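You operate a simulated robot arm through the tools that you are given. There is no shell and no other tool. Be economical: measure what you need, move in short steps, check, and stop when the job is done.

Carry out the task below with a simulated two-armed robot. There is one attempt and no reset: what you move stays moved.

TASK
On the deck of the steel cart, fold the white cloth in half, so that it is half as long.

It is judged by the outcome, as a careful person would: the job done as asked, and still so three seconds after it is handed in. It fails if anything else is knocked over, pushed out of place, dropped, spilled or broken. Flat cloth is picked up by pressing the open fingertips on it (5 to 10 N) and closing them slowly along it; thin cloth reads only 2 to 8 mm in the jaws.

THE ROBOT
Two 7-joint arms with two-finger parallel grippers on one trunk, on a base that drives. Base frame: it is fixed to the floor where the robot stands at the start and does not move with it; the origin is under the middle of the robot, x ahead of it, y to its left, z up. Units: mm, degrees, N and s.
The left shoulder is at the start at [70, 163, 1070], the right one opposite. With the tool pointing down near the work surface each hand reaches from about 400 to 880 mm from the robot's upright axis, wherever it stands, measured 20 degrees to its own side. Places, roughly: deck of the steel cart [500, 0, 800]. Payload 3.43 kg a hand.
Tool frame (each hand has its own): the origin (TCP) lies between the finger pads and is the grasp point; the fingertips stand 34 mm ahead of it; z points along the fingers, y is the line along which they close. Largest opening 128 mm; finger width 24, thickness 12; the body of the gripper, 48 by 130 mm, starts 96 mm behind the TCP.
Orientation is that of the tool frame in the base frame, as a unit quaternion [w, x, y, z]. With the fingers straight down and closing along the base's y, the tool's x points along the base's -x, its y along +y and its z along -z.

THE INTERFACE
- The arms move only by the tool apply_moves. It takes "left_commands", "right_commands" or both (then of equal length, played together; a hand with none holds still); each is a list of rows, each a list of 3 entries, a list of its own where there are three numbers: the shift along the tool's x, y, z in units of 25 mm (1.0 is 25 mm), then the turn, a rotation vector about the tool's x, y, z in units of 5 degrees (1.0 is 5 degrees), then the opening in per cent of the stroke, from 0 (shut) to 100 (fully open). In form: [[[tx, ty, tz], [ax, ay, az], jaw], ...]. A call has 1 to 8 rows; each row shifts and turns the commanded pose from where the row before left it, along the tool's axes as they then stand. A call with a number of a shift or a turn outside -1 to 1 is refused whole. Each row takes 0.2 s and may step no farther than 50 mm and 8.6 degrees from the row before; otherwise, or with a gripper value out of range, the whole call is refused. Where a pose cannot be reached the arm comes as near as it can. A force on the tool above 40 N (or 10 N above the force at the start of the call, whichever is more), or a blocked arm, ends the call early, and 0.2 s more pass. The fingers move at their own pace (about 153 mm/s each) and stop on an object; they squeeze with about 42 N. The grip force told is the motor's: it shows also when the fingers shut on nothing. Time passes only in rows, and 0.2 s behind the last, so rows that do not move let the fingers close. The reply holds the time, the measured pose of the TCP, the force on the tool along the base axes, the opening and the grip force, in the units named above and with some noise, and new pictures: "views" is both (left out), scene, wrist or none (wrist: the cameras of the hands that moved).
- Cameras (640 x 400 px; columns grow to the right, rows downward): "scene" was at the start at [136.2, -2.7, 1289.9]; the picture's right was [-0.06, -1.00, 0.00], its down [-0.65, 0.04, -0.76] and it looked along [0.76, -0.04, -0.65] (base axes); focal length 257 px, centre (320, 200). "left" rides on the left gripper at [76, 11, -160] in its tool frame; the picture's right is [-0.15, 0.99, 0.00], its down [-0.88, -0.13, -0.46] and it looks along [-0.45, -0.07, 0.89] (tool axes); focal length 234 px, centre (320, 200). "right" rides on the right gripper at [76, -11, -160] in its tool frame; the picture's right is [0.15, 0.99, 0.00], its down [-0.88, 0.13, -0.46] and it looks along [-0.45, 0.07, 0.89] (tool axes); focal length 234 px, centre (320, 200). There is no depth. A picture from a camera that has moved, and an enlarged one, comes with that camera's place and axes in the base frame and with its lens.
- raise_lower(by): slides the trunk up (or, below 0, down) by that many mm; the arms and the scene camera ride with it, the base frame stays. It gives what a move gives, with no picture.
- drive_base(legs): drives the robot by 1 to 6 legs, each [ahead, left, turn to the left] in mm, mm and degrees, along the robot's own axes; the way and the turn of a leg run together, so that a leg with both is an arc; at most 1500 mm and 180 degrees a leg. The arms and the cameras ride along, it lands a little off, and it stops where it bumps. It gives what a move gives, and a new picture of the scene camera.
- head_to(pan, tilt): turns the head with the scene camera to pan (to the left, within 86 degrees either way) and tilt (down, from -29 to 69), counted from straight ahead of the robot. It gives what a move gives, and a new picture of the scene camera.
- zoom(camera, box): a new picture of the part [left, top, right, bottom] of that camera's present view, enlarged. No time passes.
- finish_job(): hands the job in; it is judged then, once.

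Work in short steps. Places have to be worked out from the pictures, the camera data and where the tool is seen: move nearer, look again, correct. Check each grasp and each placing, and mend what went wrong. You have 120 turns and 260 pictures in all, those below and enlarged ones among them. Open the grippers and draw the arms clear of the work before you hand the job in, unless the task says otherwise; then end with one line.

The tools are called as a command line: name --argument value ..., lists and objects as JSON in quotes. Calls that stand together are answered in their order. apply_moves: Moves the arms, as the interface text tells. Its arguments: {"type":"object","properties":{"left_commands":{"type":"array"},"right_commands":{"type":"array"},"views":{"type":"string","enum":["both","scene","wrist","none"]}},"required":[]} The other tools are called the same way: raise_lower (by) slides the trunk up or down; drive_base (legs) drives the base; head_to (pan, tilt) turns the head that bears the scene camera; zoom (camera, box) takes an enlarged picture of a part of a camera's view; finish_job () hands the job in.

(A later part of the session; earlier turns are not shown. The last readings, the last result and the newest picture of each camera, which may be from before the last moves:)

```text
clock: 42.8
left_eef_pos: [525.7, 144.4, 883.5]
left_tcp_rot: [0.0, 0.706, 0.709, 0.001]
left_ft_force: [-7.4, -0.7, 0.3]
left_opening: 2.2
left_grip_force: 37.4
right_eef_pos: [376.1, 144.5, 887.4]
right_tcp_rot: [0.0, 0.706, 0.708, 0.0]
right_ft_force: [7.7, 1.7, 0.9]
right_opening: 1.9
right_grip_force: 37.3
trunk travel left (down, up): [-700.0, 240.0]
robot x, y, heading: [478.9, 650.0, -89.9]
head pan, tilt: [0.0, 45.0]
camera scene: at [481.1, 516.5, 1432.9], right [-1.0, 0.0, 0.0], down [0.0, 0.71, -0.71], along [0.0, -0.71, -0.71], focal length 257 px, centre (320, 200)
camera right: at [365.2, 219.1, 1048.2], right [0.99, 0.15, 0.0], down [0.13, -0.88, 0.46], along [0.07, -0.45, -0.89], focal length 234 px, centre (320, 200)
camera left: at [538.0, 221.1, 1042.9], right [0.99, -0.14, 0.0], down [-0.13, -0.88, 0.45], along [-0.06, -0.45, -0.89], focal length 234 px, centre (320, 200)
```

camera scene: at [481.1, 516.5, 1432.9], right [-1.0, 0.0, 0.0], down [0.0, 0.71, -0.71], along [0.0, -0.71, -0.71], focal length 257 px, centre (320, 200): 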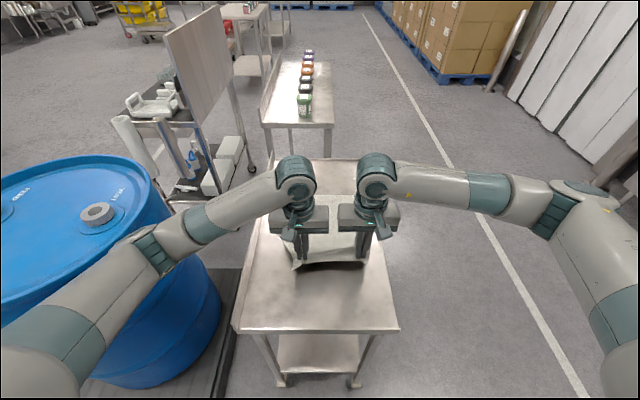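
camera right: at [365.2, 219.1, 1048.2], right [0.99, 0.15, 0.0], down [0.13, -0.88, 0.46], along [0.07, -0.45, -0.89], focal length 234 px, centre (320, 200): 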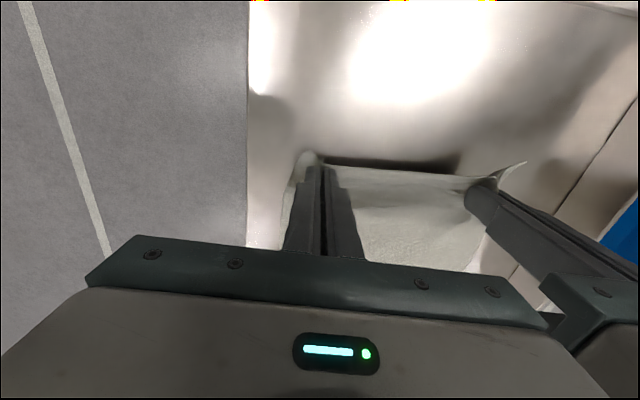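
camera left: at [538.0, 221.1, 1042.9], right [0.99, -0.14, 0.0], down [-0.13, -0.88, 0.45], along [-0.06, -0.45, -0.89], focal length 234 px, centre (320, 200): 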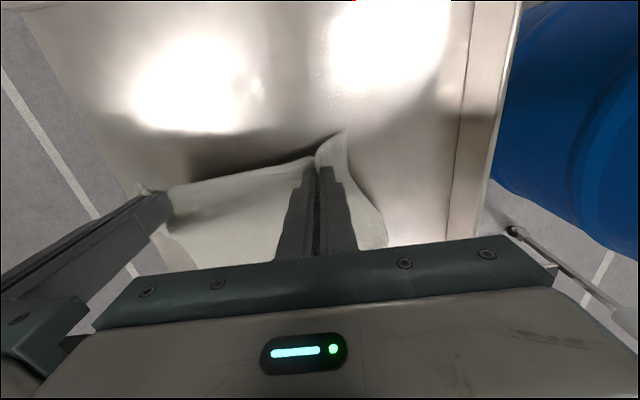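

Both corners are lifted. Next I carry them up and over toward the middle.

apply_moves --left_commands '[[[-0.4, 0, -0.8], [0, 0, 0], 0], [[-0.6, 0, -0.7], [0, 0, 0], 0], [[-0.7, 0, -0.6], [0, 0, 0], 0], [[-0.8, 0, -0.5], [0, 0, 0], 0], [[-0.8, 0, -0.4], [0, 0, 0], 0], [[-0.8, 0, -0.2], [0, 0, 0], 0], [[-0.8, 0, 0], [0, 0, 0], 0], [[-0.8, 0, 0], [0, 0, 0], 0]]' --right_commands '[[[-0.4, 0, -0.8], [0, 0, 0], 0], [[-0.6, 0, -0.7], [0, 0, 0], 0], [[-0.7, 0, -0.6], [0, 0, 0], 0], [[-0.8, 0, -0.5], [0, 0, 0], 0], [[-0.8, 0, -0.4], [0, 0, 0], 0], [[-0.8, 0, -0.2], [0, 0, 0], 0], [[-0.8, 0, 0], [0, 0, 0], 0], [[-0.8, 0, 0], [0, 0, 0], 0]]'

```text
clock: 44.6
left_eef_pos: [528.4, 1.9, 965.2]
left_tcp_rot: [-0.001, 0.705, 0.709, 0.0]
left_ft_force: [-5.4, -1.9, -0.1]
left_opening: 2.2
left_grip_force: 37.1
right_eef_pos: [378.6, 0.7, 966.8]
right_tcp_rot: [-0.001, 0.705, 0.709, 0.0]
right_ft_force: [6.5, 1.1, -1.0]
right_opening: 2.0
right_grip_force: 36.7
trunk travel left (down, up): [-700.0, 240.0]
robot x, y, heading: [477.9, 648.1, -89.8]
head pan, tilt: [0.0, 45.0]
camera scene: at [480.9, 515.8, 1432.9], right [-1.0, 0.0, 0.0], down [0.0, 0.71, -0.71], along [0.0, -0.71, -0.71], focal length 257 px, centre (320, 200)
camera right: at [366.8, 76.5, 1126.5], right [0.99, 0.15, 0.0], down [0.13, -0.88, 0.46], along [0.07, -0.45, -0.89], focal length 234 px, centre (320, 200)
camera left: at [539.9, 77.9, 1124.1], right [0.99, -0.14, 0.0], down [-0.13, -0.88, 0.46], along [-0.06, -0.45, -0.89], focal length 234 px, centre (320, 200)
```

scene: 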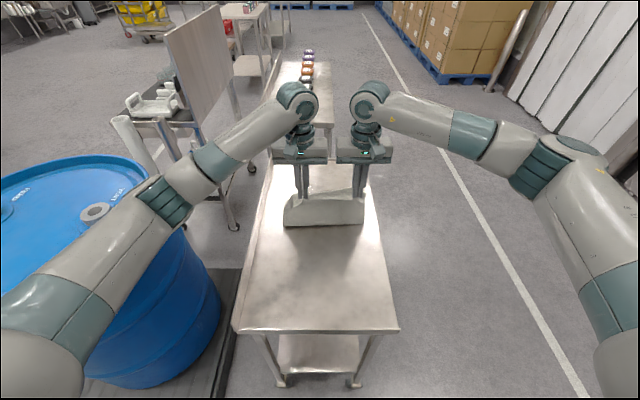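
right: 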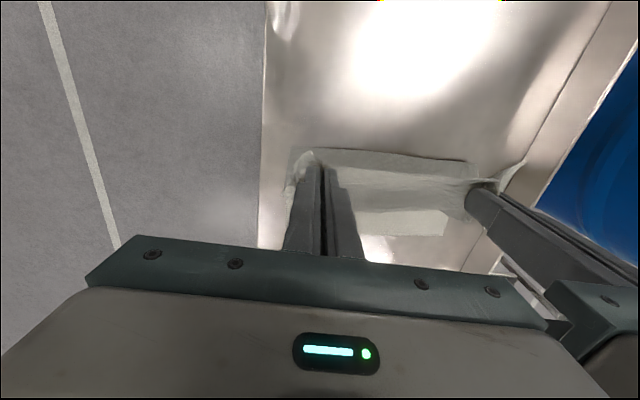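
left: 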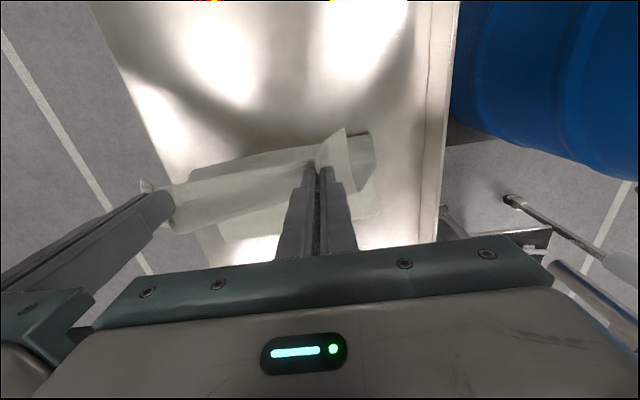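

Both corners are over the middle. The far edge now looks nearer, at y ≈ -125, so I zoom in to measure it.

zoom --camera "left" --box '[140, 120, 440, 300]'

zoom --camera "scene" --box '[240, 120, 400, 240]'

```text
2.13 times, centred on (290, 210) of left
camera zoom: at [539.9, 77.9, 1124.1], right [0.99, -0.14, 0.0], down [-0.13, -0.88, 0.46], along [-0.06, -0.45, -0.89], focal length 500 px, centre (384, 179)
```

zoom: 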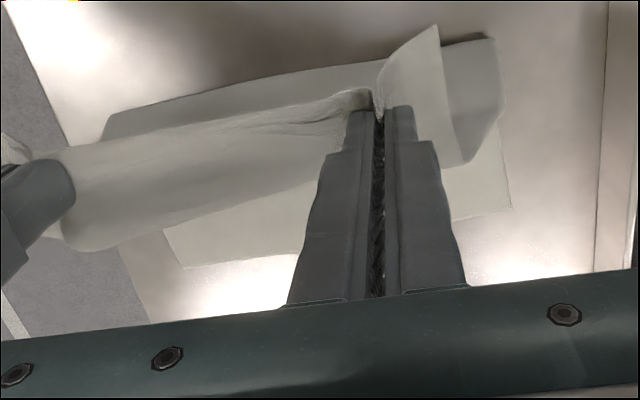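

```text
3.33 times, centred on (320, 180) of scene
camera zoom: at [480.9, 515.8, 1432.9], right [-1.0, 0.0, 0.0], down [0.0, 0.71, -0.71], along [0.0, -0.71, -0.71], focal length 856 px, centre (320, 267)
```

zoom: 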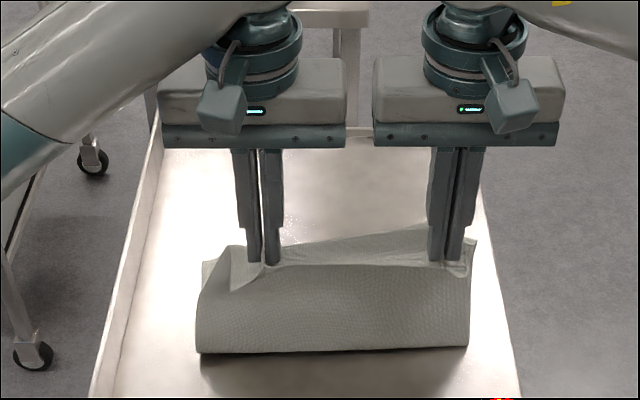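

The far corners are at about (609,-124) and (345,-141), so the cloth slid and turned a little. I aim the left hand for y ≈ -106 and the right for y ≈ -120 so the edges meet, and lower in an arc.

apply_moves --left_commands '[[[-0.8, 0.1, 0.2], [0, 0, 0], 0], [[-0.8, 0.1, 0.4], [0, 0, 0], 0], [[-0.8, 0.1, 0.6], [0, 0, 0], 0], [[-0.7, 0.1, 0.7], [0, 0, 0], 0], [[-0.6, 0.1, 0.8], [0, 0, 0], 0], [[-0.4, 0, 0.8], [0, 0, 0], 0], [[-0.2, 0, 0.6], [0, 0, 0], 0]]' --right_commands '[[[-0.85, 0.1, 0.2], [0, 0, 0], 0], [[-0.85, 0.1, 0.4], [0, 0, 0], 0], [[-0.85, 0.1, 0.6], [0, 0, 0], 0], [[-0.8, 0.1, 0.7], [0, 0, 0], 0], [[-0.7, 0.1, 0.8], [0, 0, 0], 0], [[-0.5, 0, 0.8], [0, 0, 0], 0], [[-0.3, 0, 0.6], [0, 0, 0], 0]]'

```text
clock: 46.2
left_eef_pos: [540.9, -106.4, 860.0]
left_tcp_rot: [0.0, 0.706, 0.708, -0.001]
left_ft_force: [-8.6, -3.3, -0.1]
left_opening: 2.1
left_grip_force: 36.8
right_eef_pos: [391.8, -119.1, 862.5]
right_tcp_rot: [0.001, 0.706, 0.709, 0.001]
right_ft_force: [9.0, 1.9, -0.2]
right_opening: 1.9
right_grip_force: 36.7
trunk travel left (down, up): [-700.0, 240.0]
robot x, y, heading: [483.8, 645.9, -89.7]
head pan, tilt: [0.0, 45.0]
camera scene: at [480.8, 516.1, 1433.0], right [-1.0, 0.0, 0.0], down [0.0, 0.71, -0.71], along [0.0, -0.71, -0.71], focal length 257 px, centre (320, 200)
camera right: at [379.8, -43.5, 1023.6], right [0.99, 0.15, 0.0], down [0.13, -0.88, 0.46], along [0.07, -0.45, -0.89], focal length 234 px, centre (320, 200)
camera left: at [552.0, -30.3, 1020.1], right [0.99, -0.14, 0.0], down [-0.13, -0.88, 0.46], along [-0.07, -0.45, -0.89], focal length 234 px, centre (320, 200)
```

scene: 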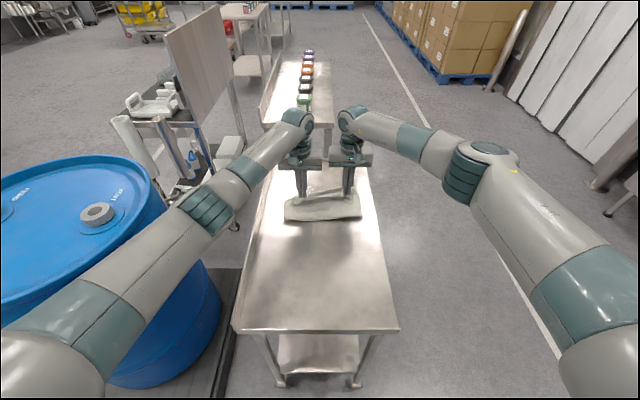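
right: 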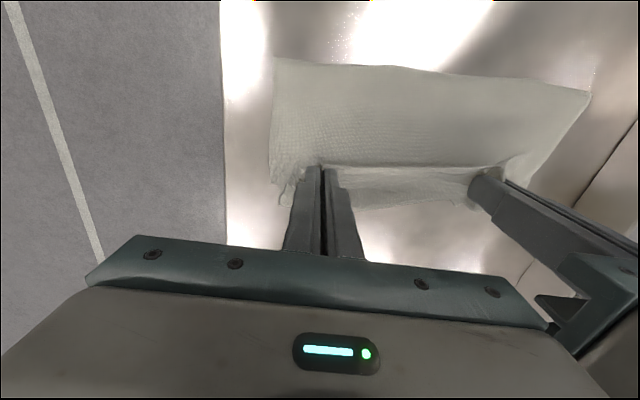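
left: 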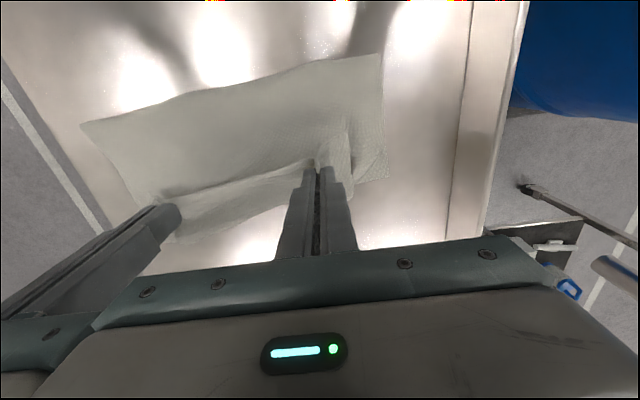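

The fold is forming. I zoom both wrist views to compare the top edge with the bottom edge.

zoom --camera "left" --box '[80, 40, 400, 260]'

zoom --camera "right" --box '[240, 40, 600, 270]'

```text
1.82 times, centred on (240, 150) of left
camera zoom: at [552.0, -30.3, 1020.1], right [0.99, -0.14, 0.0], down [-0.13, -0.88, 0.46], along [-0.07, -0.45, -0.89], focal length 426 px, centre (466, 291)
```

zoom: 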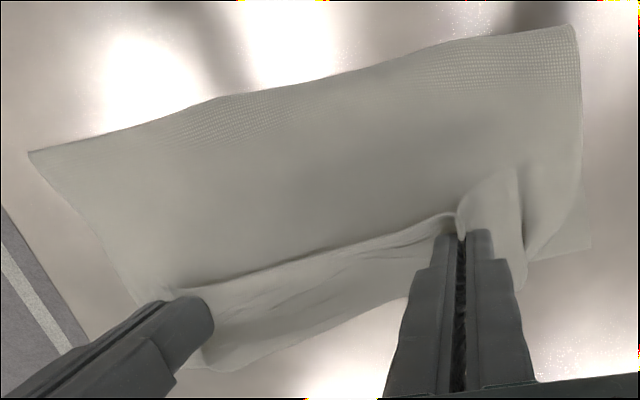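

```text
1.74 times, centred on (420, 155) of right
camera zoom: at [379.8, -43.5, 1023.6], right [0.99, 0.15, 0.0], down [0.13, -0.88, 0.46], along [0.07, -0.45, -0.89], focal length 407 px, centre (146, 278)
```

zoom: 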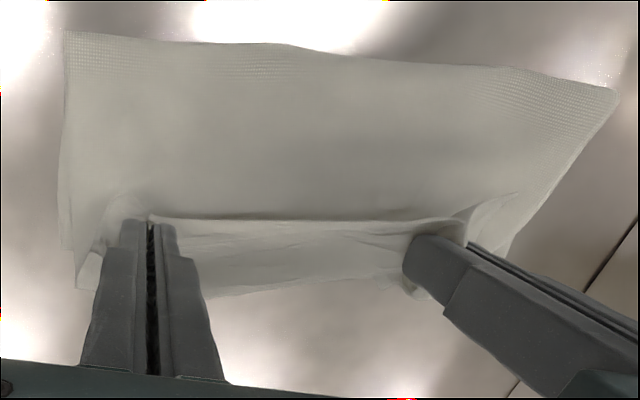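

The top edge overhangs the bottom one by about 12 mm. I bring the hands back 10 mm and set the edge down, lowering to light contact.

apply_moves --left_commands '[[[0.2, 0, 0.3], [0, 0, 0], 0], [[0.2, 0, 0.4], [0, 0, 0], 0], [[0, 0, 0.1], [0, 0, 0], 0]]' --right_commands '[[[0.2, 0, 0.4], [0, 0, 0], 0], [[0.2, 0, 0.4], [0, 0, 0], 0], [[0, 0, 0.1], [0, 0, 0], 0]]'

```text
clock: 47.0
left_eef_pos: [540.5, -95.1, 841.7]
left_tcp_rot: [0.001, 0.706, 0.708, -0.001]
left_ft_force: [-11.2, -3.6, 2.4]
left_opening: 2.3
left_grip_force: 37.0
right_eef_pos: [391.8, -110.1, 842.9]
right_tcp_rot: [-0.001, 0.705, 0.709, 0.0]
right_ft_force: [10.3, 3.5, 0.4]
right_opening: 2.2
right_grip_force: 36.6
trunk travel left (down, up): [-700.0, 240.0]
robot x, y, heading: [479.2, 645.0, -89.8]
head pan, tilt: [0.0, 45.0]
camera scene: at [480.9, 517.0, 1433.2], right [-1.0, 0.0, 0.0], down [0.0, 0.71, -0.71], along [0.0, -0.71, -0.71], focal length 257 px, centre (320, 200)
camera right: at [380.1, -33.5, 1003.1], right [0.99, 0.15, 0.0], down [0.13, -0.88, 0.46], along [0.07, -0.45, -0.89], focal length 234 px, centre (320, 200)
camera left: at [552.1, -18.9, 1001.7], right [0.99, -0.14, 0.0], down [-0.13, -0.88, 0.46], along [-0.07, -0.45, -0.89], focal length 234 px, centre (320, 200)
```

scene: 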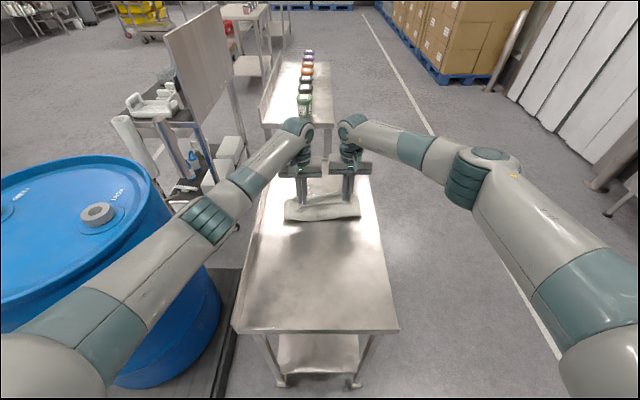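
right: 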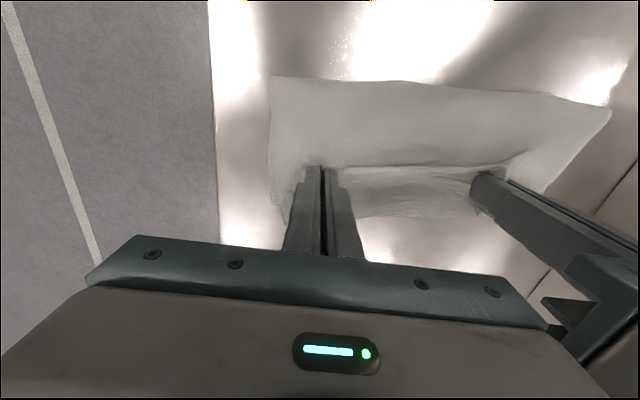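
left: 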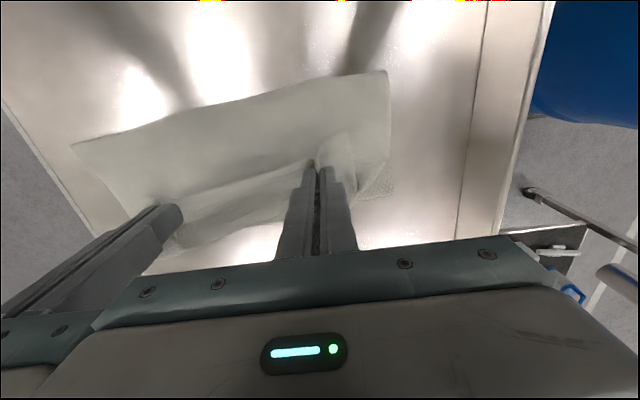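

The edge is down. I release by opening slowly, so the gathered ridges spread, and then lift clear.

apply_moves --left_commands '[[[0, 0, 0.1], [0, 0, 0], 0], [[0, 0, 0], [0, 0, 0], 5], [[0, 0, 0], [0, 0, 0], 12], [[0, 0, 0], [0, 0, 0], 20], [[0, 0, 0], [0, 0, 0], 26], [[0, 0, 0], [0, 0, 0], 26], [[0, 0, -0.5], [0, 0, 0], 26], [[0, 0, -1], [0, 0, 0], 26]]' --right_commands '[[[0, 0, 0.1], [0, 0, 0], 0], [[0, 0, 0], [0, 0, 0], 5], [[0, 0, 0], [0, 0, 0], 12], [[0, 0, 0], [0, 0, 0], 20], [[0, 0, 0], [0, 0, 0], 26], [[0, 0, 0], [0, 0, 0], 26], [[0, 0, -0.5], [0, 0, 0], 26], [[0, 0, -1], [0, 0, 0], 26]]'

```text
clock: 48.8
left_eef_pos: [541.6, -95.0, 877.8]
left_tcp_rot: [0.0, 0.705, 0.709, -0.001]
left_ft_force: [-0.6, -0.1, 0.4]
left_opening: 33.3
left_grip_force: 0.2
right_eef_pos: [391.5, -109.0, 878.4]
right_tcp_rot: [0.001, 0.706, 0.708, -0.001]
right_ft_force: [-0.2, 0.1, 0.5]
right_opening: 33.2
right_grip_force: 0.0
trunk travel left (down, up): [-700.0, 240.0]
robot x, y, heading: [477.4, 645.0, -89.8]
head pan, tilt: [0.0, 45.0]
camera scene: at [480.9, 517.8, 1433.1], right [-1.0, 0.0, 0.0], down [0.0, 0.71, -0.71], along [0.0, -0.71, -0.71], focal length 257 px, centre (320, 200)
camera right: at [379.8, -32.7, 1038.4], right [0.99, 0.15, 0.0], down [0.13, -0.88, 0.46], along [0.07, -0.45, -0.89], focal length 234 px, centre (320, 200)
camera left: at [553.1, -18.0, 1036.5], right [0.99, -0.14, 0.0], down [-0.13, -0.88, 0.46], along [-0.06, -0.45, -0.89], focal length 234 px, centre (320, 200)
```

scene: 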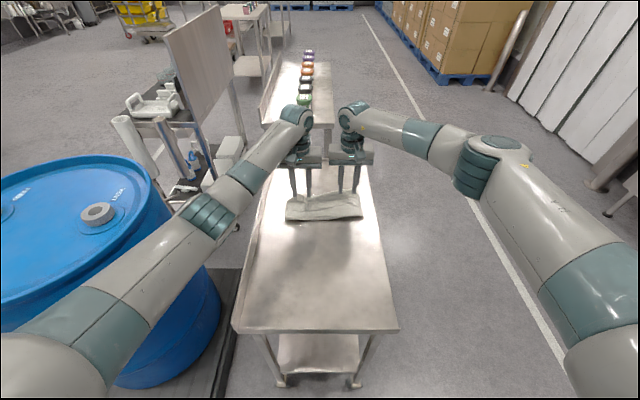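
right: 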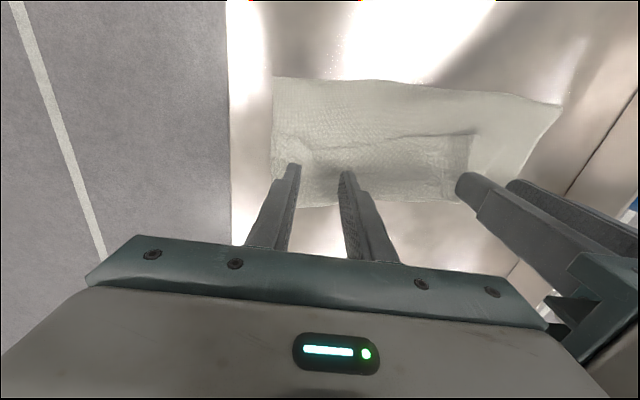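
left: 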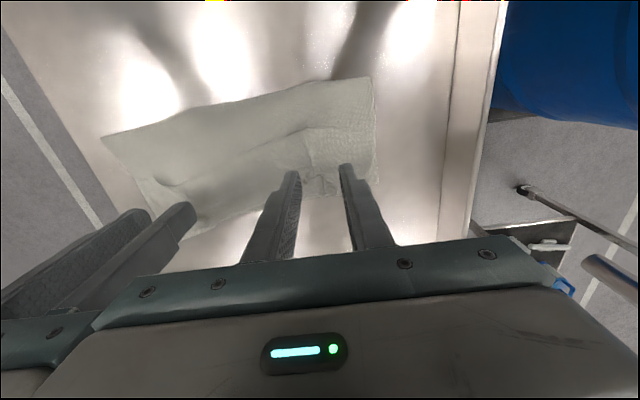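

Both hands released. I raise them and spread them apart to look at the cloth properly.

apply_moves --left_commands '[[[0, 0, -1], [0, 0, 0], 26], [[0, 0, -1], [0, 0, 0], 26], [[0, 0, -1], [0, 0, 0], 26], [[0.6, 0.5, -1], [0, 0, 0], 26], [[1, 0.5, -0.5], [0, 0, 0], 26], [[1, 0.5, 0], [0, 0, 0], 26], [[1, 0.5, 0], [0, 0, 0], 26]]' --right_commands '[[[0, 0, -1], [0, 0, 0], 26], [[0, 0, -1], [0, 0, 0], 26], [[0, 0, -1], [0, 0, 0], 26], [[0.6, -0.5, -1], [0, 0, 0], 26], [[1, -0.5, -0.5], [0, 0, 0], 26], [[1, -0.5, 0], [0, 0, 0], 26], [[1, -0.5, 0], [0, 0, 0], 26]]'

zoom --camera "scene" --box '[240, 140, 400, 240]'

```text
clock: 50.4
left_eef_pos: [592.3, -0.6, 990.9]
left_tcp_rot: [0.001, 0.705, 0.709, 0.0]
left_ft_force: [-0.5, 0.0, 0.9]
left_opening: 33.2
left_grip_force: 0.0
right_eef_pos: [341.0, -17.2, 992.0]
right_tcp_rot: [0.0, 0.705, 0.709, -0.001]
right_ft_force: [0.0, 1.4, 0.3]
right_opening: 33.4
right_grip_force: 0.1
trunk travel left (down, up): [-700.0, 240.0]
robot x, y, heading: [480.5, 645.4, -89.9]
head pan, tilt: [0.0, 45.0]
camera scene: at [481.0, 518.5, 1433.3], right [-1.0, 0.0, 0.0], down [0.0, 0.71, -0.71], along [0.0, -0.71, -0.71], focal length 257 px, centre (320, 200)
camera right: at [328.5, 59.5, 1152.8], right [0.99, 0.15, 0.0], down [0.13, -0.88, 0.46], along [0.07, -0.45, -0.89], focal length 234 px, centre (320, 200)
camera left: at [604.1, 74.7, 1149.7], right [0.99, -0.14, 0.0], down [-0.13, -0.88, 0.46], along [-0.06, -0.45, -0.89], focal length 234 px, centre (320, 200)
```

scene: 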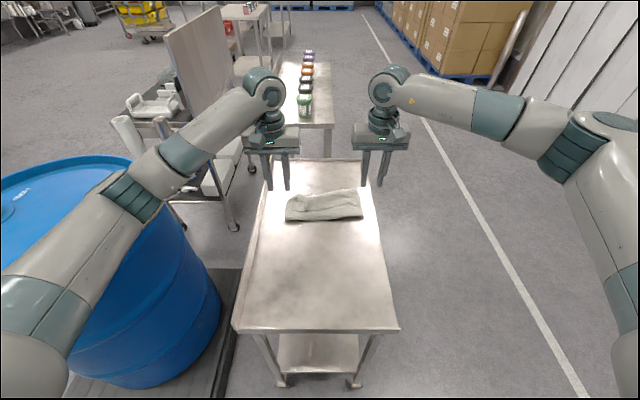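
right: 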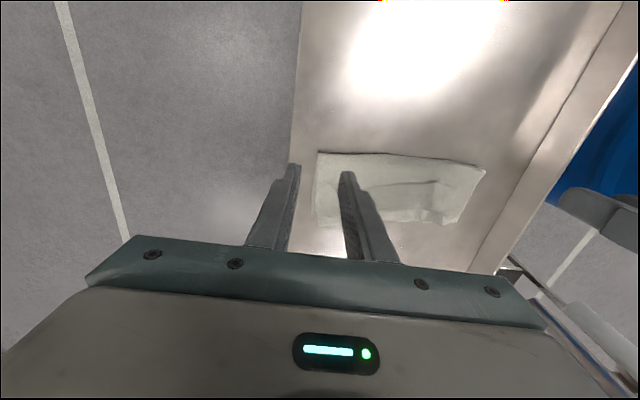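
left: 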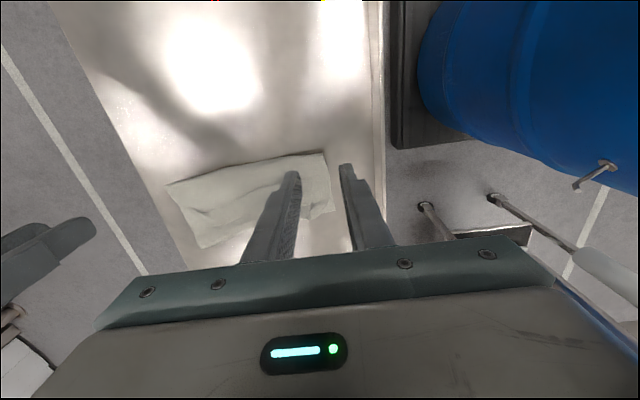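

```text
4.00 times, centred on (320, 190) of scene
camera zoom: at [481.0, 518.5, 1433.3], right [-1.0, 0.0, 0.0], down [0.0, 0.71, -0.71], along [0.0, -0.71, -0.71], focal length 1028 px, centre (320, 240)
```

zoom: 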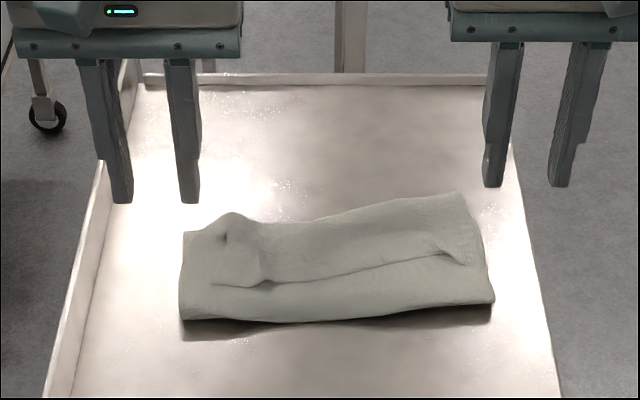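

The package is only about 100 mm long (y from -25 to -126) instead of about 168, so some cloth is curled or tucked. I move the hands beyond it for a clear view from the wrist cameras.

apply_moves --left_commands '[[[-1, 0, 0], [0, 0, 0], 60], [[-1, 0, 0], [0, 0, 0], 60], [[-1, 0, 0], [0, 0, 0], 60], [[-1, 0, 0], [0, 0, 0], 60], [[-1, 0, 0], [0, 0, 0], 60], [[-1, -0.3, 0], [0, 0, 0], 60], [[-1, -0.3, 0], [0, 0, 0], 60], [[0, 0, 0], [0, 0, 0], 60]]' --right_commands '[[[-1, 0, 0], [0, 0, 0], 60], [[-1, 0, 0], [0, 0, 0], 60], [[-1, 0, 0], [0, 0, 0], 60], [[-1, 0, 0], [0, 0, 0], 60], [[-1, 0, 0], [0, 0, 0], 60], [[-1, 0.3, 0], [0, 0, 0], 60], [[-0.5, 0.3, 0], [0, 0, 0], 60], [[0, 0, 0], [0, 0, 0], 60]]' --views "wrist"

zoom --camera "left" --box '[100, 0, 420, 200]'

zoom --camera "right" --box '[240, 0, 560, 200]'

```text
clock: 52.2
left_eef_pos: [576.3, -176.3, 987.5]
left_tcp_rot: [0.001, 0.706, 0.708, -0.001]
left_ft_force: [-0.6, 0.3, -0.4]
left_opening: 76.7
left_grip_force: 0.1
left hand out of reach, approached as far as the arm can: row 7
right_eef_pos: [358.6, -183.0, 990.3]
right_tcp_rot: [0.0, 0.706, 0.709, 0.0]
right_ft_force: [-0.4, 0.4, 0.2]
right_opening: 76.7
right_grip_force: 0.0
trunk travel left (down, up): [-700.0, 240.0]
robot x, y, heading: [479.5, 645.9, -89.7]
head pan, tilt: [0.0, 45.0]
camera right: at [345.1, -106.4, 1151.0], right [0.99, 0.15, 0.0], down [0.13, -0.88, 0.46], along [0.07, -0.45, -0.89], focal length 234 px, centre (320, 200)
camera left: at [588.6, -101.0, 1147.4], right [0.99, -0.14, 0.0], down [-0.13, -0.88, 0.46], along [-0.07, -0.45, -0.89], focal length 234 px, centre (320, 200)
```

right: 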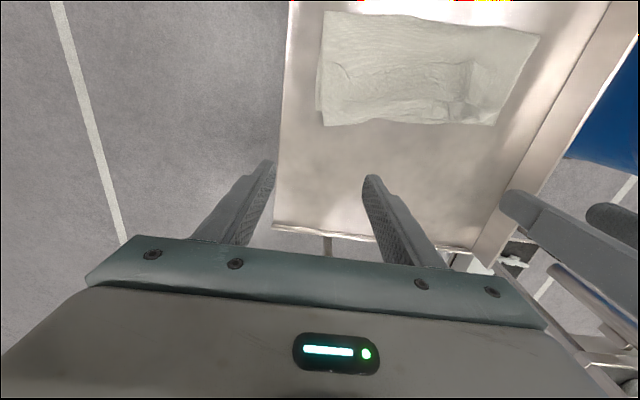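
left: 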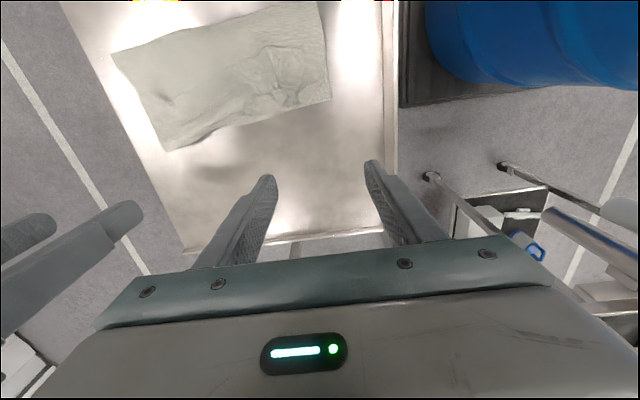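

```text
2.00 times, centred on (260, 100) of left
camera zoom: at [588.6, -101.0, 1147.4], right [0.99, -0.14, 0.0], down [-0.13, -0.88, 0.46], along [-0.07, -0.45, -0.89], focal length 468 px, centre (440, 400)
```

zoom: 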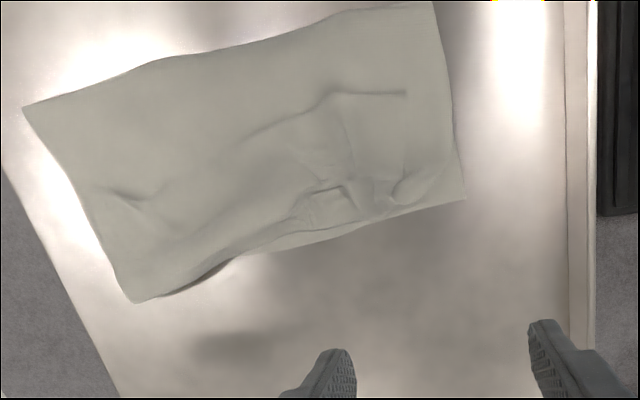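

```text
2.00 times, centred on (400, 100) of right
camera zoom: at [345.1, -106.4, 1151.0], right [0.99, 0.15, 0.0], down [0.13, -0.88, 0.46], along [0.07, -0.45, -0.89], focal length 468 px, centre (160, 400)
```

zoom: 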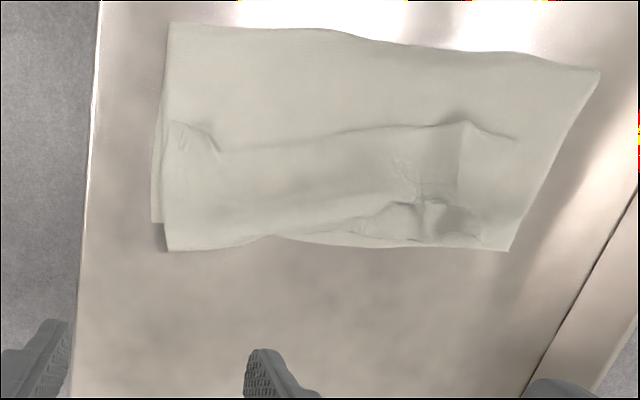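

The fold is there, but both layers hold slack: the package measures 260 × 107 mm instead of about 168. My plan is to pinch the near fold line flat with both grippers turned 90°, lift the folded cloth so both halves hang straight, and lay it down again. First I bring the hands back and start turning them outward.

apply_moves --left_commands '[[[1, 0, 0], [0, 0, 0], 40], [[1, 0, 0], [0, 0, 0], 40], [[1, 0, 0], [0, 0, 0], 40], [[1, 0, 0], [0, 0, 0], 40], [[1, 0, 0], [0, 0, 0], 40], [[0.8, 0, 0], [0, 0, 0], 40], [[0, 0, 0], [0, 0, 1], 40], [[0, 0, 0], [0, 0, 1], 40]]' --right_commands '[[[1, 0, 0], [0, 0, 0], 40], [[1, 0, 0], [0, 0, 0], 40], [[1, 0, 0], [0, 0, 0], 40], [[1, 0, 0], [0, 0, 0], 40], [[1, 0, 0], [0, 0, 0], 40], [[1, 0.3, 0], [0, 0, 0], 40], [[0, 0, 0], [0, 0, -1], 40], [[0, 0, 0], [0, 0, -1], 40]]' --views "none"

apply_moves --left_commands '[[[0, 0, 0], [0, 0, 1], 40], [[0, 0, 0], [0, 0, 1], 40], [[0, 0, 0], [0, 0, 1], 40], [[0, 0, 0], [0, 0, 1], 40], [[0, 0, 0], [0, 0, 1], 40], [[0, 0, 0], [0, 0, 1], 40], [[0, 0, 0], [0, 0, 1], 40], [[0, 0, 0], [0, 0, 1], 40]]' --right_commands '[[[0, 0, 0], [0, 0, -1], 40], [[0, 0, 0], [0, 0, -1], 40], [[0, 0, 0], [0, 0, -1], 40], [[0, 0, 0], [0, 0, -1], 40], [[0, 0, 0], [0, 0, -1], 40], [[0, 0, 0], [0, 0, -1], 40], [[0, 0, 0], [0, 0, -1], 40], [[0, 0, 0], [0, 0, -1], 40]]' --views "scene"

```text
clock: 54.0
left_eef_pos: [576.4, -31.3, 988.6]
left_tcp_rot: [0.001, 0.765, 0.644, 0.0]
left_ft_force: [0.0, 0.5, -0.5]
left_opening: 51.1
left_grip_force: 0.1
right_eef_pos: [363.9, -31.6, 989.3]
right_tcp_rot: [-0.001, 0.64, 0.768, 0.0]
right_ft_force: [0.7, -0.7, -0.2]
right_opening: 51.1
right_grip_force: 0.0
trunk travel left (down, up): [-700.0, 240.0]
robot x, y, heading: [479.9, 643.2, -89.8]
head pan, tilt: [0.0, 45.0]
```

```text
clock: 55.8
left_eef_pos: [577.2, -30.8, 990.4]
left_tcp_rot: [0.0, 0.939, 0.344, -0.001]
left_ft_force: [0.0, -0.4, -0.5]
left_opening: 51.2
left_grip_force: 0.1
right_eef_pos: [364.6, -32.0, 989.0]
right_tcp_rot: [0.001, 0.339, 0.941, 0.0]
right_ft_force: [-0.3, -0.4, 0.8]
right_opening: 51.2
right_grip_force: 0.1
trunk travel left (down, up): [-700.0, 240.0]
robot x, y, heading: [481.5, 650.2, -89.8]
head pan, tilt: [0.0, 45.0]
camera scene: at [481.0, 516.7, 1433.1], right [-1.0, 0.0, 0.0], down [0.0, 0.71, -0.71], along [0.0, -0.71, -0.71], focal length 257 px, centre (320, 200)
```

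scene: 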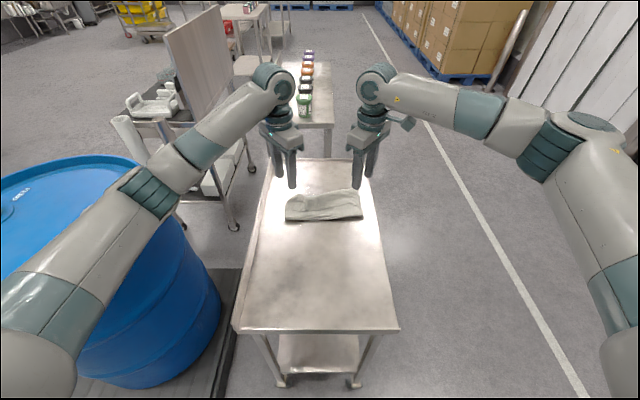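

The turning goes smoothly, so I finish the last 40°.

apply_moves --left_commands '[[[0, 0, 0], [0, 0, 1], 40], [[0, 0, 0], [0, 0, 1], 40], [[0, 0, 0], [0, 0, 1], 40], [[0, 0, 0], [0, 0, 1], 40], [[0, 0, 0], [0, 0, 1], 40], [[0, 0, 0], [0, 0, 1], 40], [[0, 0, 0], [0, 0, 1], 40], [[0, 0, 0], [0, 0, 1], 40]]' --right_commands '[[[0, 0, 0], [0, 0, -1], 40], [[0, 0, 0], [0, 0, -1], 40], [[0, 0, 0], [0, 0, -1], 40], [[0, 0, 0], [0, 0, -1], 40], [[0, 0, 0], [0, 0, -1], 40], [[0, 0, 0], [0, 0, -1], 40], [[0, 0, 0], [0, 0, -1], 40], [[0, 0, 0], [0, 0, -1], 40]]'

```text
clock: 57.6
left_eef_pos: [575.7, -31.7, 988.5]
left_tcp_rot: [0.0, 1.0, 0.001, 0.0]
left_ft_force: [-0.8, 0.9, 0.1]
left_opening: 51.1
left_grip_force: 0.0
right_eef_pos: [363.2, -6.2, 993.8]
right_tcp_rot: [0.0, 0.299, 0.954, 0.0]
right_ft_force: [-0.3, 0.2, 0.8]
right_opening: 51.0
right_grip_force: 0.1
right hand out of reach, approached as far as the arm can: row 1, 2, 3, 4, 5, 6, 7, 8
trunk travel left (down, up): [-700.0, 240.0]
robot x, y, heading: [482.8, 642.1, -89.8]
head pan, tilt: [0.0, 45.0]
camera scene: at [481.1, 516.2, 1433.0], right [-1.0, 0.0, 0.0], down [0.0, 0.71, -0.71], along [0.0, -0.71, -0.71], focal length 257 px, centre (320, 200)
camera right: at [294.3, 27.4, 1154.5], right [0.45, 0.9, 0.0], down [0.8, -0.4, 0.46], along [0.41, -0.2, -0.89], focal length 234 px, centre (320, 200)
camera left: at [654.0, -42.2, 1148.1], right [-0.14, -0.99, 0.0], down [-0.88, 0.13, 0.46], along [-0.45, 0.07, -0.89], focal length 234 px, centre (320, 200)
```

scene: 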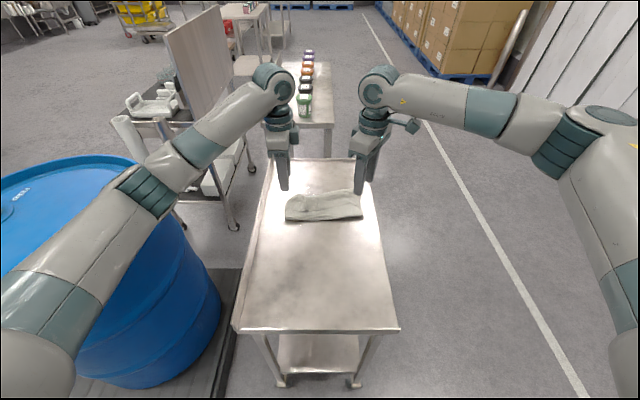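
right: 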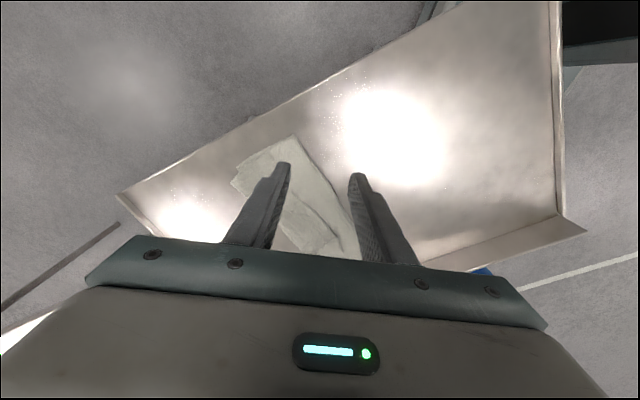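
left: 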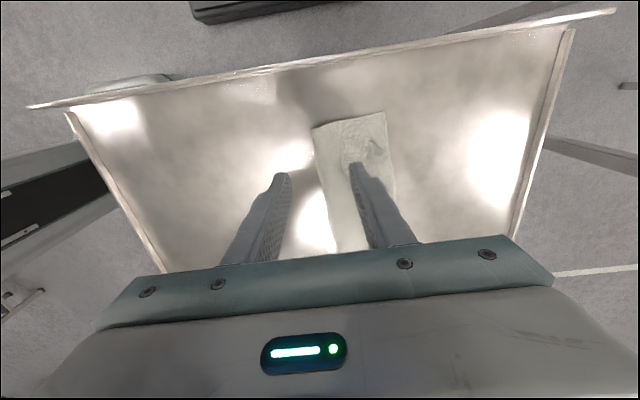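

The right wrist stops at about 55°, so it must turn the other way to the same attitude as the left. I turn it back while the left waits.

apply_moves --right_commands '[[[0, 0, 0], [0, 0, 1], 40], [[0, 0, 0], [0, 0, 1], 40], [[0, 0, 0], [0, 0, 1], 40], [[0, 0, 0], [0, 0, 1], 40], [[0, 0, 0], [0, 0, 1], 40], [[0, 0, 0], [0, 0, 1], 40], [[0, 0, 0], [0, 0, 1], 40], [[0, 0, 0], [0, 0, 1], 40]]' --views "none"

apply_moves --right_commands '[[[0, 0, 0], [0, 0, 1], 40], [[0, 0, 0], [0, 0, 1], 40], [[0, 0, 0], [0, 0, 1], 40], [[0, 0, 0], [0, 0, 1], 40], [[0, 0, 0], [0, 0, 1], 40], [[0, 0, 0], [0, 0, 1], 40], [[0, 0, 0], [0, 0, 1], 40], [[0, 0, 0], [0, 0, 1], 40]]' --views "none"

apply_moves --right_commands '[[[0, 0, 0], [0, 0, 1], 40], [[0, 0, 0], [0, 0, 1], 40], [[0, 0, 0], [0, 0, 1], 40], [[0, 0, 0], [0, 0, 1], 40], [[0, 0, 0], [0, 0, 1], 40], [[0, 0, 0], [0, 0, 1], 40], [[0, 0, 0], [0, 0, 1], 40], [[0, 0, 0], [0, 0, 1], 40]]' --views "none"

```text
clock: 59.4
left_eef_pos: [576.4, -30.9, 990.2]
left_tcp_rot: [0.0, 1.0, 0.002, 0.0]
left_ft_force: [-0.1, 0.3, 0.8]
left_opening: 51.1
left_grip_force: 0.1
right_eef_pos: [364.5, -6.9, 993.6]
right_tcp_rot: [0.001, 0.609, 0.793, 0.0]
right_ft_force: [0.5, 0.3, -0.1]
right_opening: 51.1
right_grip_force: 0.1
trunk travel left (down, up): [-700.0, 240.0]
robot x, y, heading: [479.7, 646.8, -89.8]
head pan, tilt: [0.0, 45.0]
```

```text
clock: 61.2
left_eef_pos: [577.4, -30.6, 989.6]
left_tcp_rot: [0.0, 1.0, 0.002, 0.0]
left_ft_force: [-1.0, -0.1, -1.3]
left_opening: 51.2
left_grip_force: 0.3
right_eef_pos: [362.3, -6.5, 992.9]
right_tcp_rot: [-0.001, 0.843, 0.538, 0.0]
right_ft_force: [-0.2, 0.0, -0.3]
right_opening: 51.1
right_grip_force: 0.1
trunk travel left (down, up): [-700.0, 240.0]
robot x, y, heading: [479.8, 644.6, -90.0]
head pan, tilt: [0.0, 45.0]
```

```text
clock: 63.0
left_eef_pos: [577.2, -30.8, 989.9]
left_tcp_rot: [0.0, 1.0, 0.003, 0.0]
left_ft_force: [-0.8, -0.1, 0.8]
left_opening: 51.3
left_grip_force: 0.0
right_eef_pos: [361.9, -8.0, 994.2]
right_tcp_rot: [-0.001, 0.976, 0.218, 0.0]
right_ft_force: [0.2, 0.2, -1.1]
right_opening: 51.4
right_grip_force: 0.0
trunk travel left (down, up): [-700.0, 240.0]
robot x, y, heading: [478.1, 647.3, -89.6]
head pan, tilt: [0.0, 45.0]
```

About 25° remains. I finish the turn, then move the right hand over the fold line and view.

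apply_moves --right_commands '[[[0, 0, 0], [0, 0, 1], 30], [[0, 0, 0], [0, 0, 1], 30], [[0, 0, 0], [0, 0, 1], 30], [[0, 0, 0], [0, 0, 1], 30], [[0, 0, 0], [0, 0, 1], 30], [[0.1, 0.7, 0.5], [0, 0, 0], 30], [[0.1, 0.7, 1], [0, 0, 0], 30], [[0, 0, 1], [0, 0, 0], 30]]' --left_commands '[[[0, 0, 0], [0, 0, 0], 30], [[0, 0, 0], [0, 0, 0], 30], [[0, 0, 0], [0, 0, 0], 30], [[0, 0, 0], [0, 0, 0], 30], [[0, 0, 0], [0, 0, 0], 30], [[0, 0, 0.5], [0, 0, 0], 30], [[0, 0, 1], [0, 0, 0], 30], [[0, 0, 1], [0, 0, 0], 30]]'

```text
clock: 64.8
left_eef_pos: [574.9, -31.2, 927.8]
left_tcp_rot: [0.0, 1.0, 0.002, 0.0]
left_ft_force: [0.4, -0.1, 0.3]
left_opening: 38.1
left_grip_force: 0.1
right_eef_pos: [369.9, -43.4, 931.8]
right_tcp_rot: [0.001, 1.0, 0.001, 0.0]
right_ft_force: [0.1, -1.0, -0.4]
right_opening: 38.4
right_grip_force: 0.0
trunk travel left (down, up): [-700.0, 240.0]
robot x, y, heading: [481.7, 645.5, -89.7]
head pan, tilt: [0.0, 45.0]
camera scene: at [480.6, 516.3, 1433.1], right [-1.0, 0.0, 0.0], down [0.0, 0.71, -0.71], along [0.0, -0.71, -0.71], focal length 257 px, centre (320, 200)
camera right: at [445.0, -31.4, 1091.7], right [0.15, -0.99, 0.0], down [-0.88, -0.13, 0.46], along [-0.45, -0.07, -0.89], focal length 234 px, centre (320, 200)
camera left: at [652.4, -42.5, 1086.2], right [-0.14, -0.99, 0.0], down [-0.88, 0.13, 0.46], along [-0.45, 0.06, -0.89], focal length 234 px, centre (320, 200)
```

scene: 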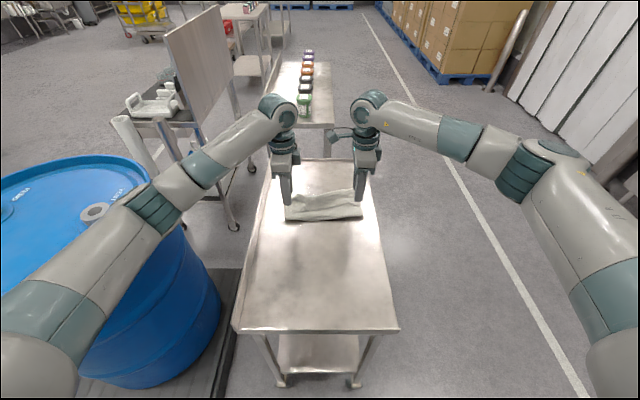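
right: 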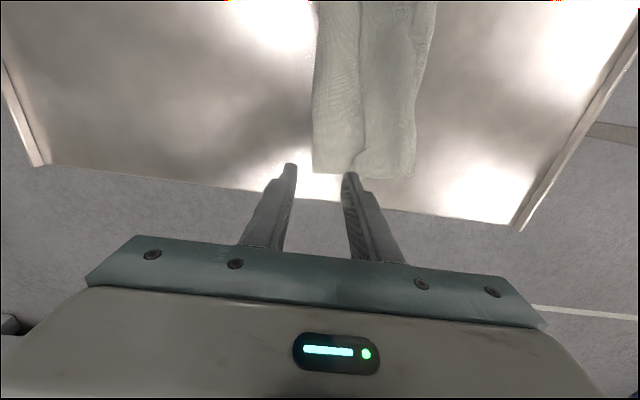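
left: 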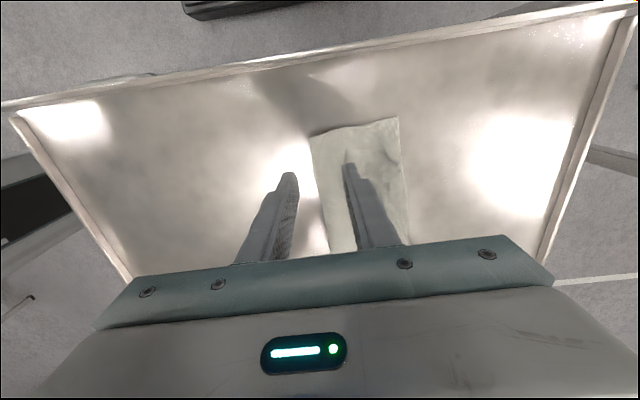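

The fold edge lies at y ≈ -26 on the left and -39 on the right. I shift both hands 5 mm further in and lower to just above the cloth.

apply_moves --left_commands '[[[0, 0.2, 1], [0, 0, 0], 30], [[0, 0, 1], [0, 0, 0], 30], [[0, 0, 0.8], [0, 0, 0], 30], [[0, 0, 0.4], [0, 0, 0], 30]]' --right_commands '[[[0, 0.2, 1], [0, 0, 0], 30], [[0, 0, 1], [0, 0, 0], 30], [[0, 0, 1], [0, 0, 0], 30], [[0, 0, 0.4], [0, 0, 0], 30]]'

zoom --camera "scene" --box '[240, 160, 400, 260]'

```text
clock: 65.8
left_eef_pos: [576.4, -36.9, 847.9]
left_tcp_rot: [0.0, 1.0, 0.003, 0.0]
left_ft_force: [0.0, 0.2, 0.4]
left_opening: 38.4
left_grip_force: 0.1
right_eef_pos: [370.1, -46.4, 846.5]
right_tcp_rot: [0.001, 1.0, 0.001, 0.0]
right_ft_force: [0.3, -0.1, 0.0]
right_opening: 38.3
right_grip_force: 0.0
trunk travel left (down, up): [-700.0, 240.0]
robot x, y, heading: [479.8, 648.8, -89.7]
head pan, tilt: [0.0, 45.0]
camera scene: at [481.0, 516.4, 1433.1], right [-1.0, 0.0, 0.0], down [0.0, 0.71, -0.71], along [0.0, -0.71, -0.71], focal length 257 px, centre (320, 200)
camera right: at [445.0, -34.7, 1007.2], right [0.15, -0.99, 0.0], down [-0.88, -0.13, 0.46], along [-0.45, -0.07, -0.89], focal length 234 px, centre (320, 200)
camera left: at [654.2, -48.0, 1006.0], right [-0.14, -0.99, 0.0], down [-0.88, 0.13, 0.46], along [-0.45, 0.06, -0.89], focal length 234 px, centre (320, 200)
```

scene: 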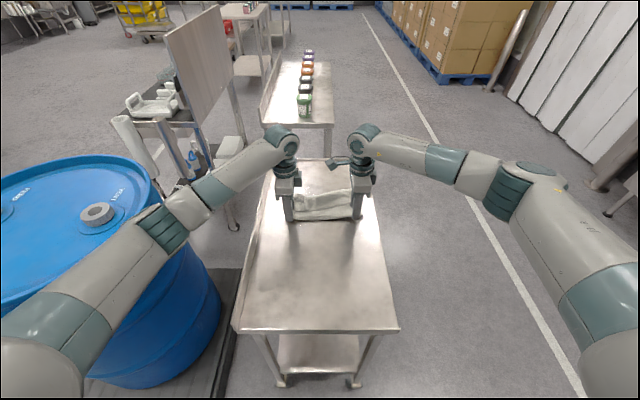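
right: 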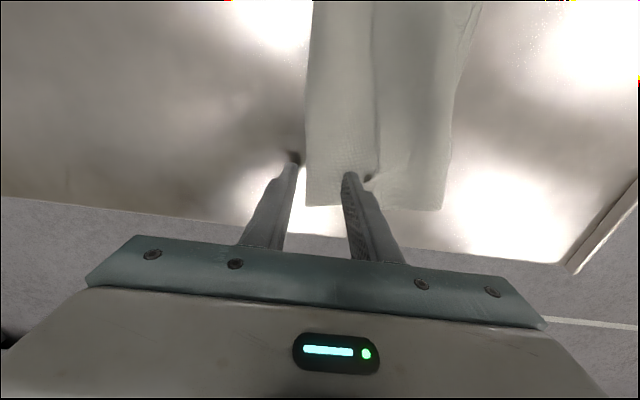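
left: 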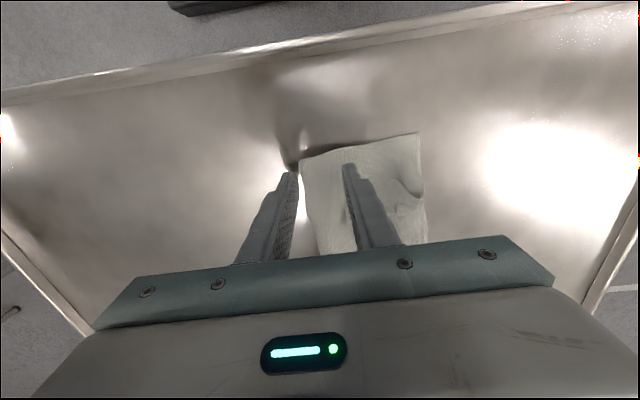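

```text
4.00 times, centred on (320, 210) of scene
camera zoom: at [481.0, 516.4, 1433.1], right [-1.0, 0.0, 0.0], down [0.0, 0.71, -0.71], along [0.0, -0.71, -0.71], focal length 1028 px, centre (320, 160)
```

zoom: 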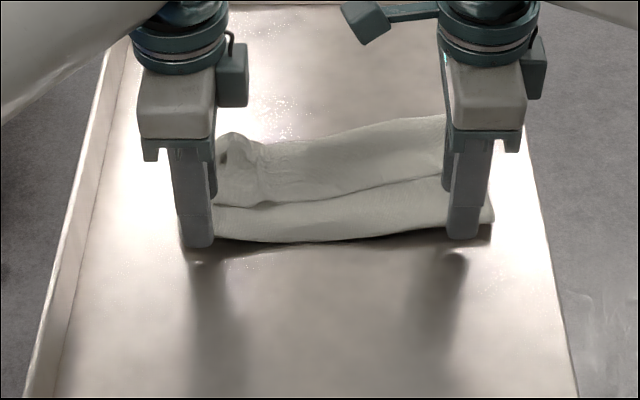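

Both grippers straddle the fold edge, the outer finger outside and the inner finger on the cloth. I lower to contact.

apply_moves --left_commands '[[[0, 0, 0.25], [0, 0, 0], 30], [[0, 0, 0.15], [0, 0, 0], 30], [[0, 0, 0.08], [0, 0, 0], 30]]' --right_commands '[[[0, 0, 0.22], [0, 0, 0], 30], [[0, 0, 0.12], [0, 0, 0], 30], [[0, 0, 0.08], [0, 0, 0], 30]]' --views "none"

```text
clock: 66.6
left_eef_pos: [577.3, -36.1, 836.7]
left_tcp_rot: [0.001, 1.0, 0.003, 0.0]
left_ft_force: [2.0, -1.9, 10.6]
left_opening: 38.8
left_grip_force: 0.3
right_eef_pos: [368.4, -45.4, 837.3]
right_tcp_rot: [0.0, 1.0, 0.001, -0.001]
right_ft_force: [0.5, -0.5, 0.2]
right_opening: 38.4
right_grip_force: 0.1
trunk travel left (down, up): [-700.0, 240.0]
robot x, y, heading: [480.9, 648.3, -90.0]
head pan, tilt: [0.0, 45.0]
```

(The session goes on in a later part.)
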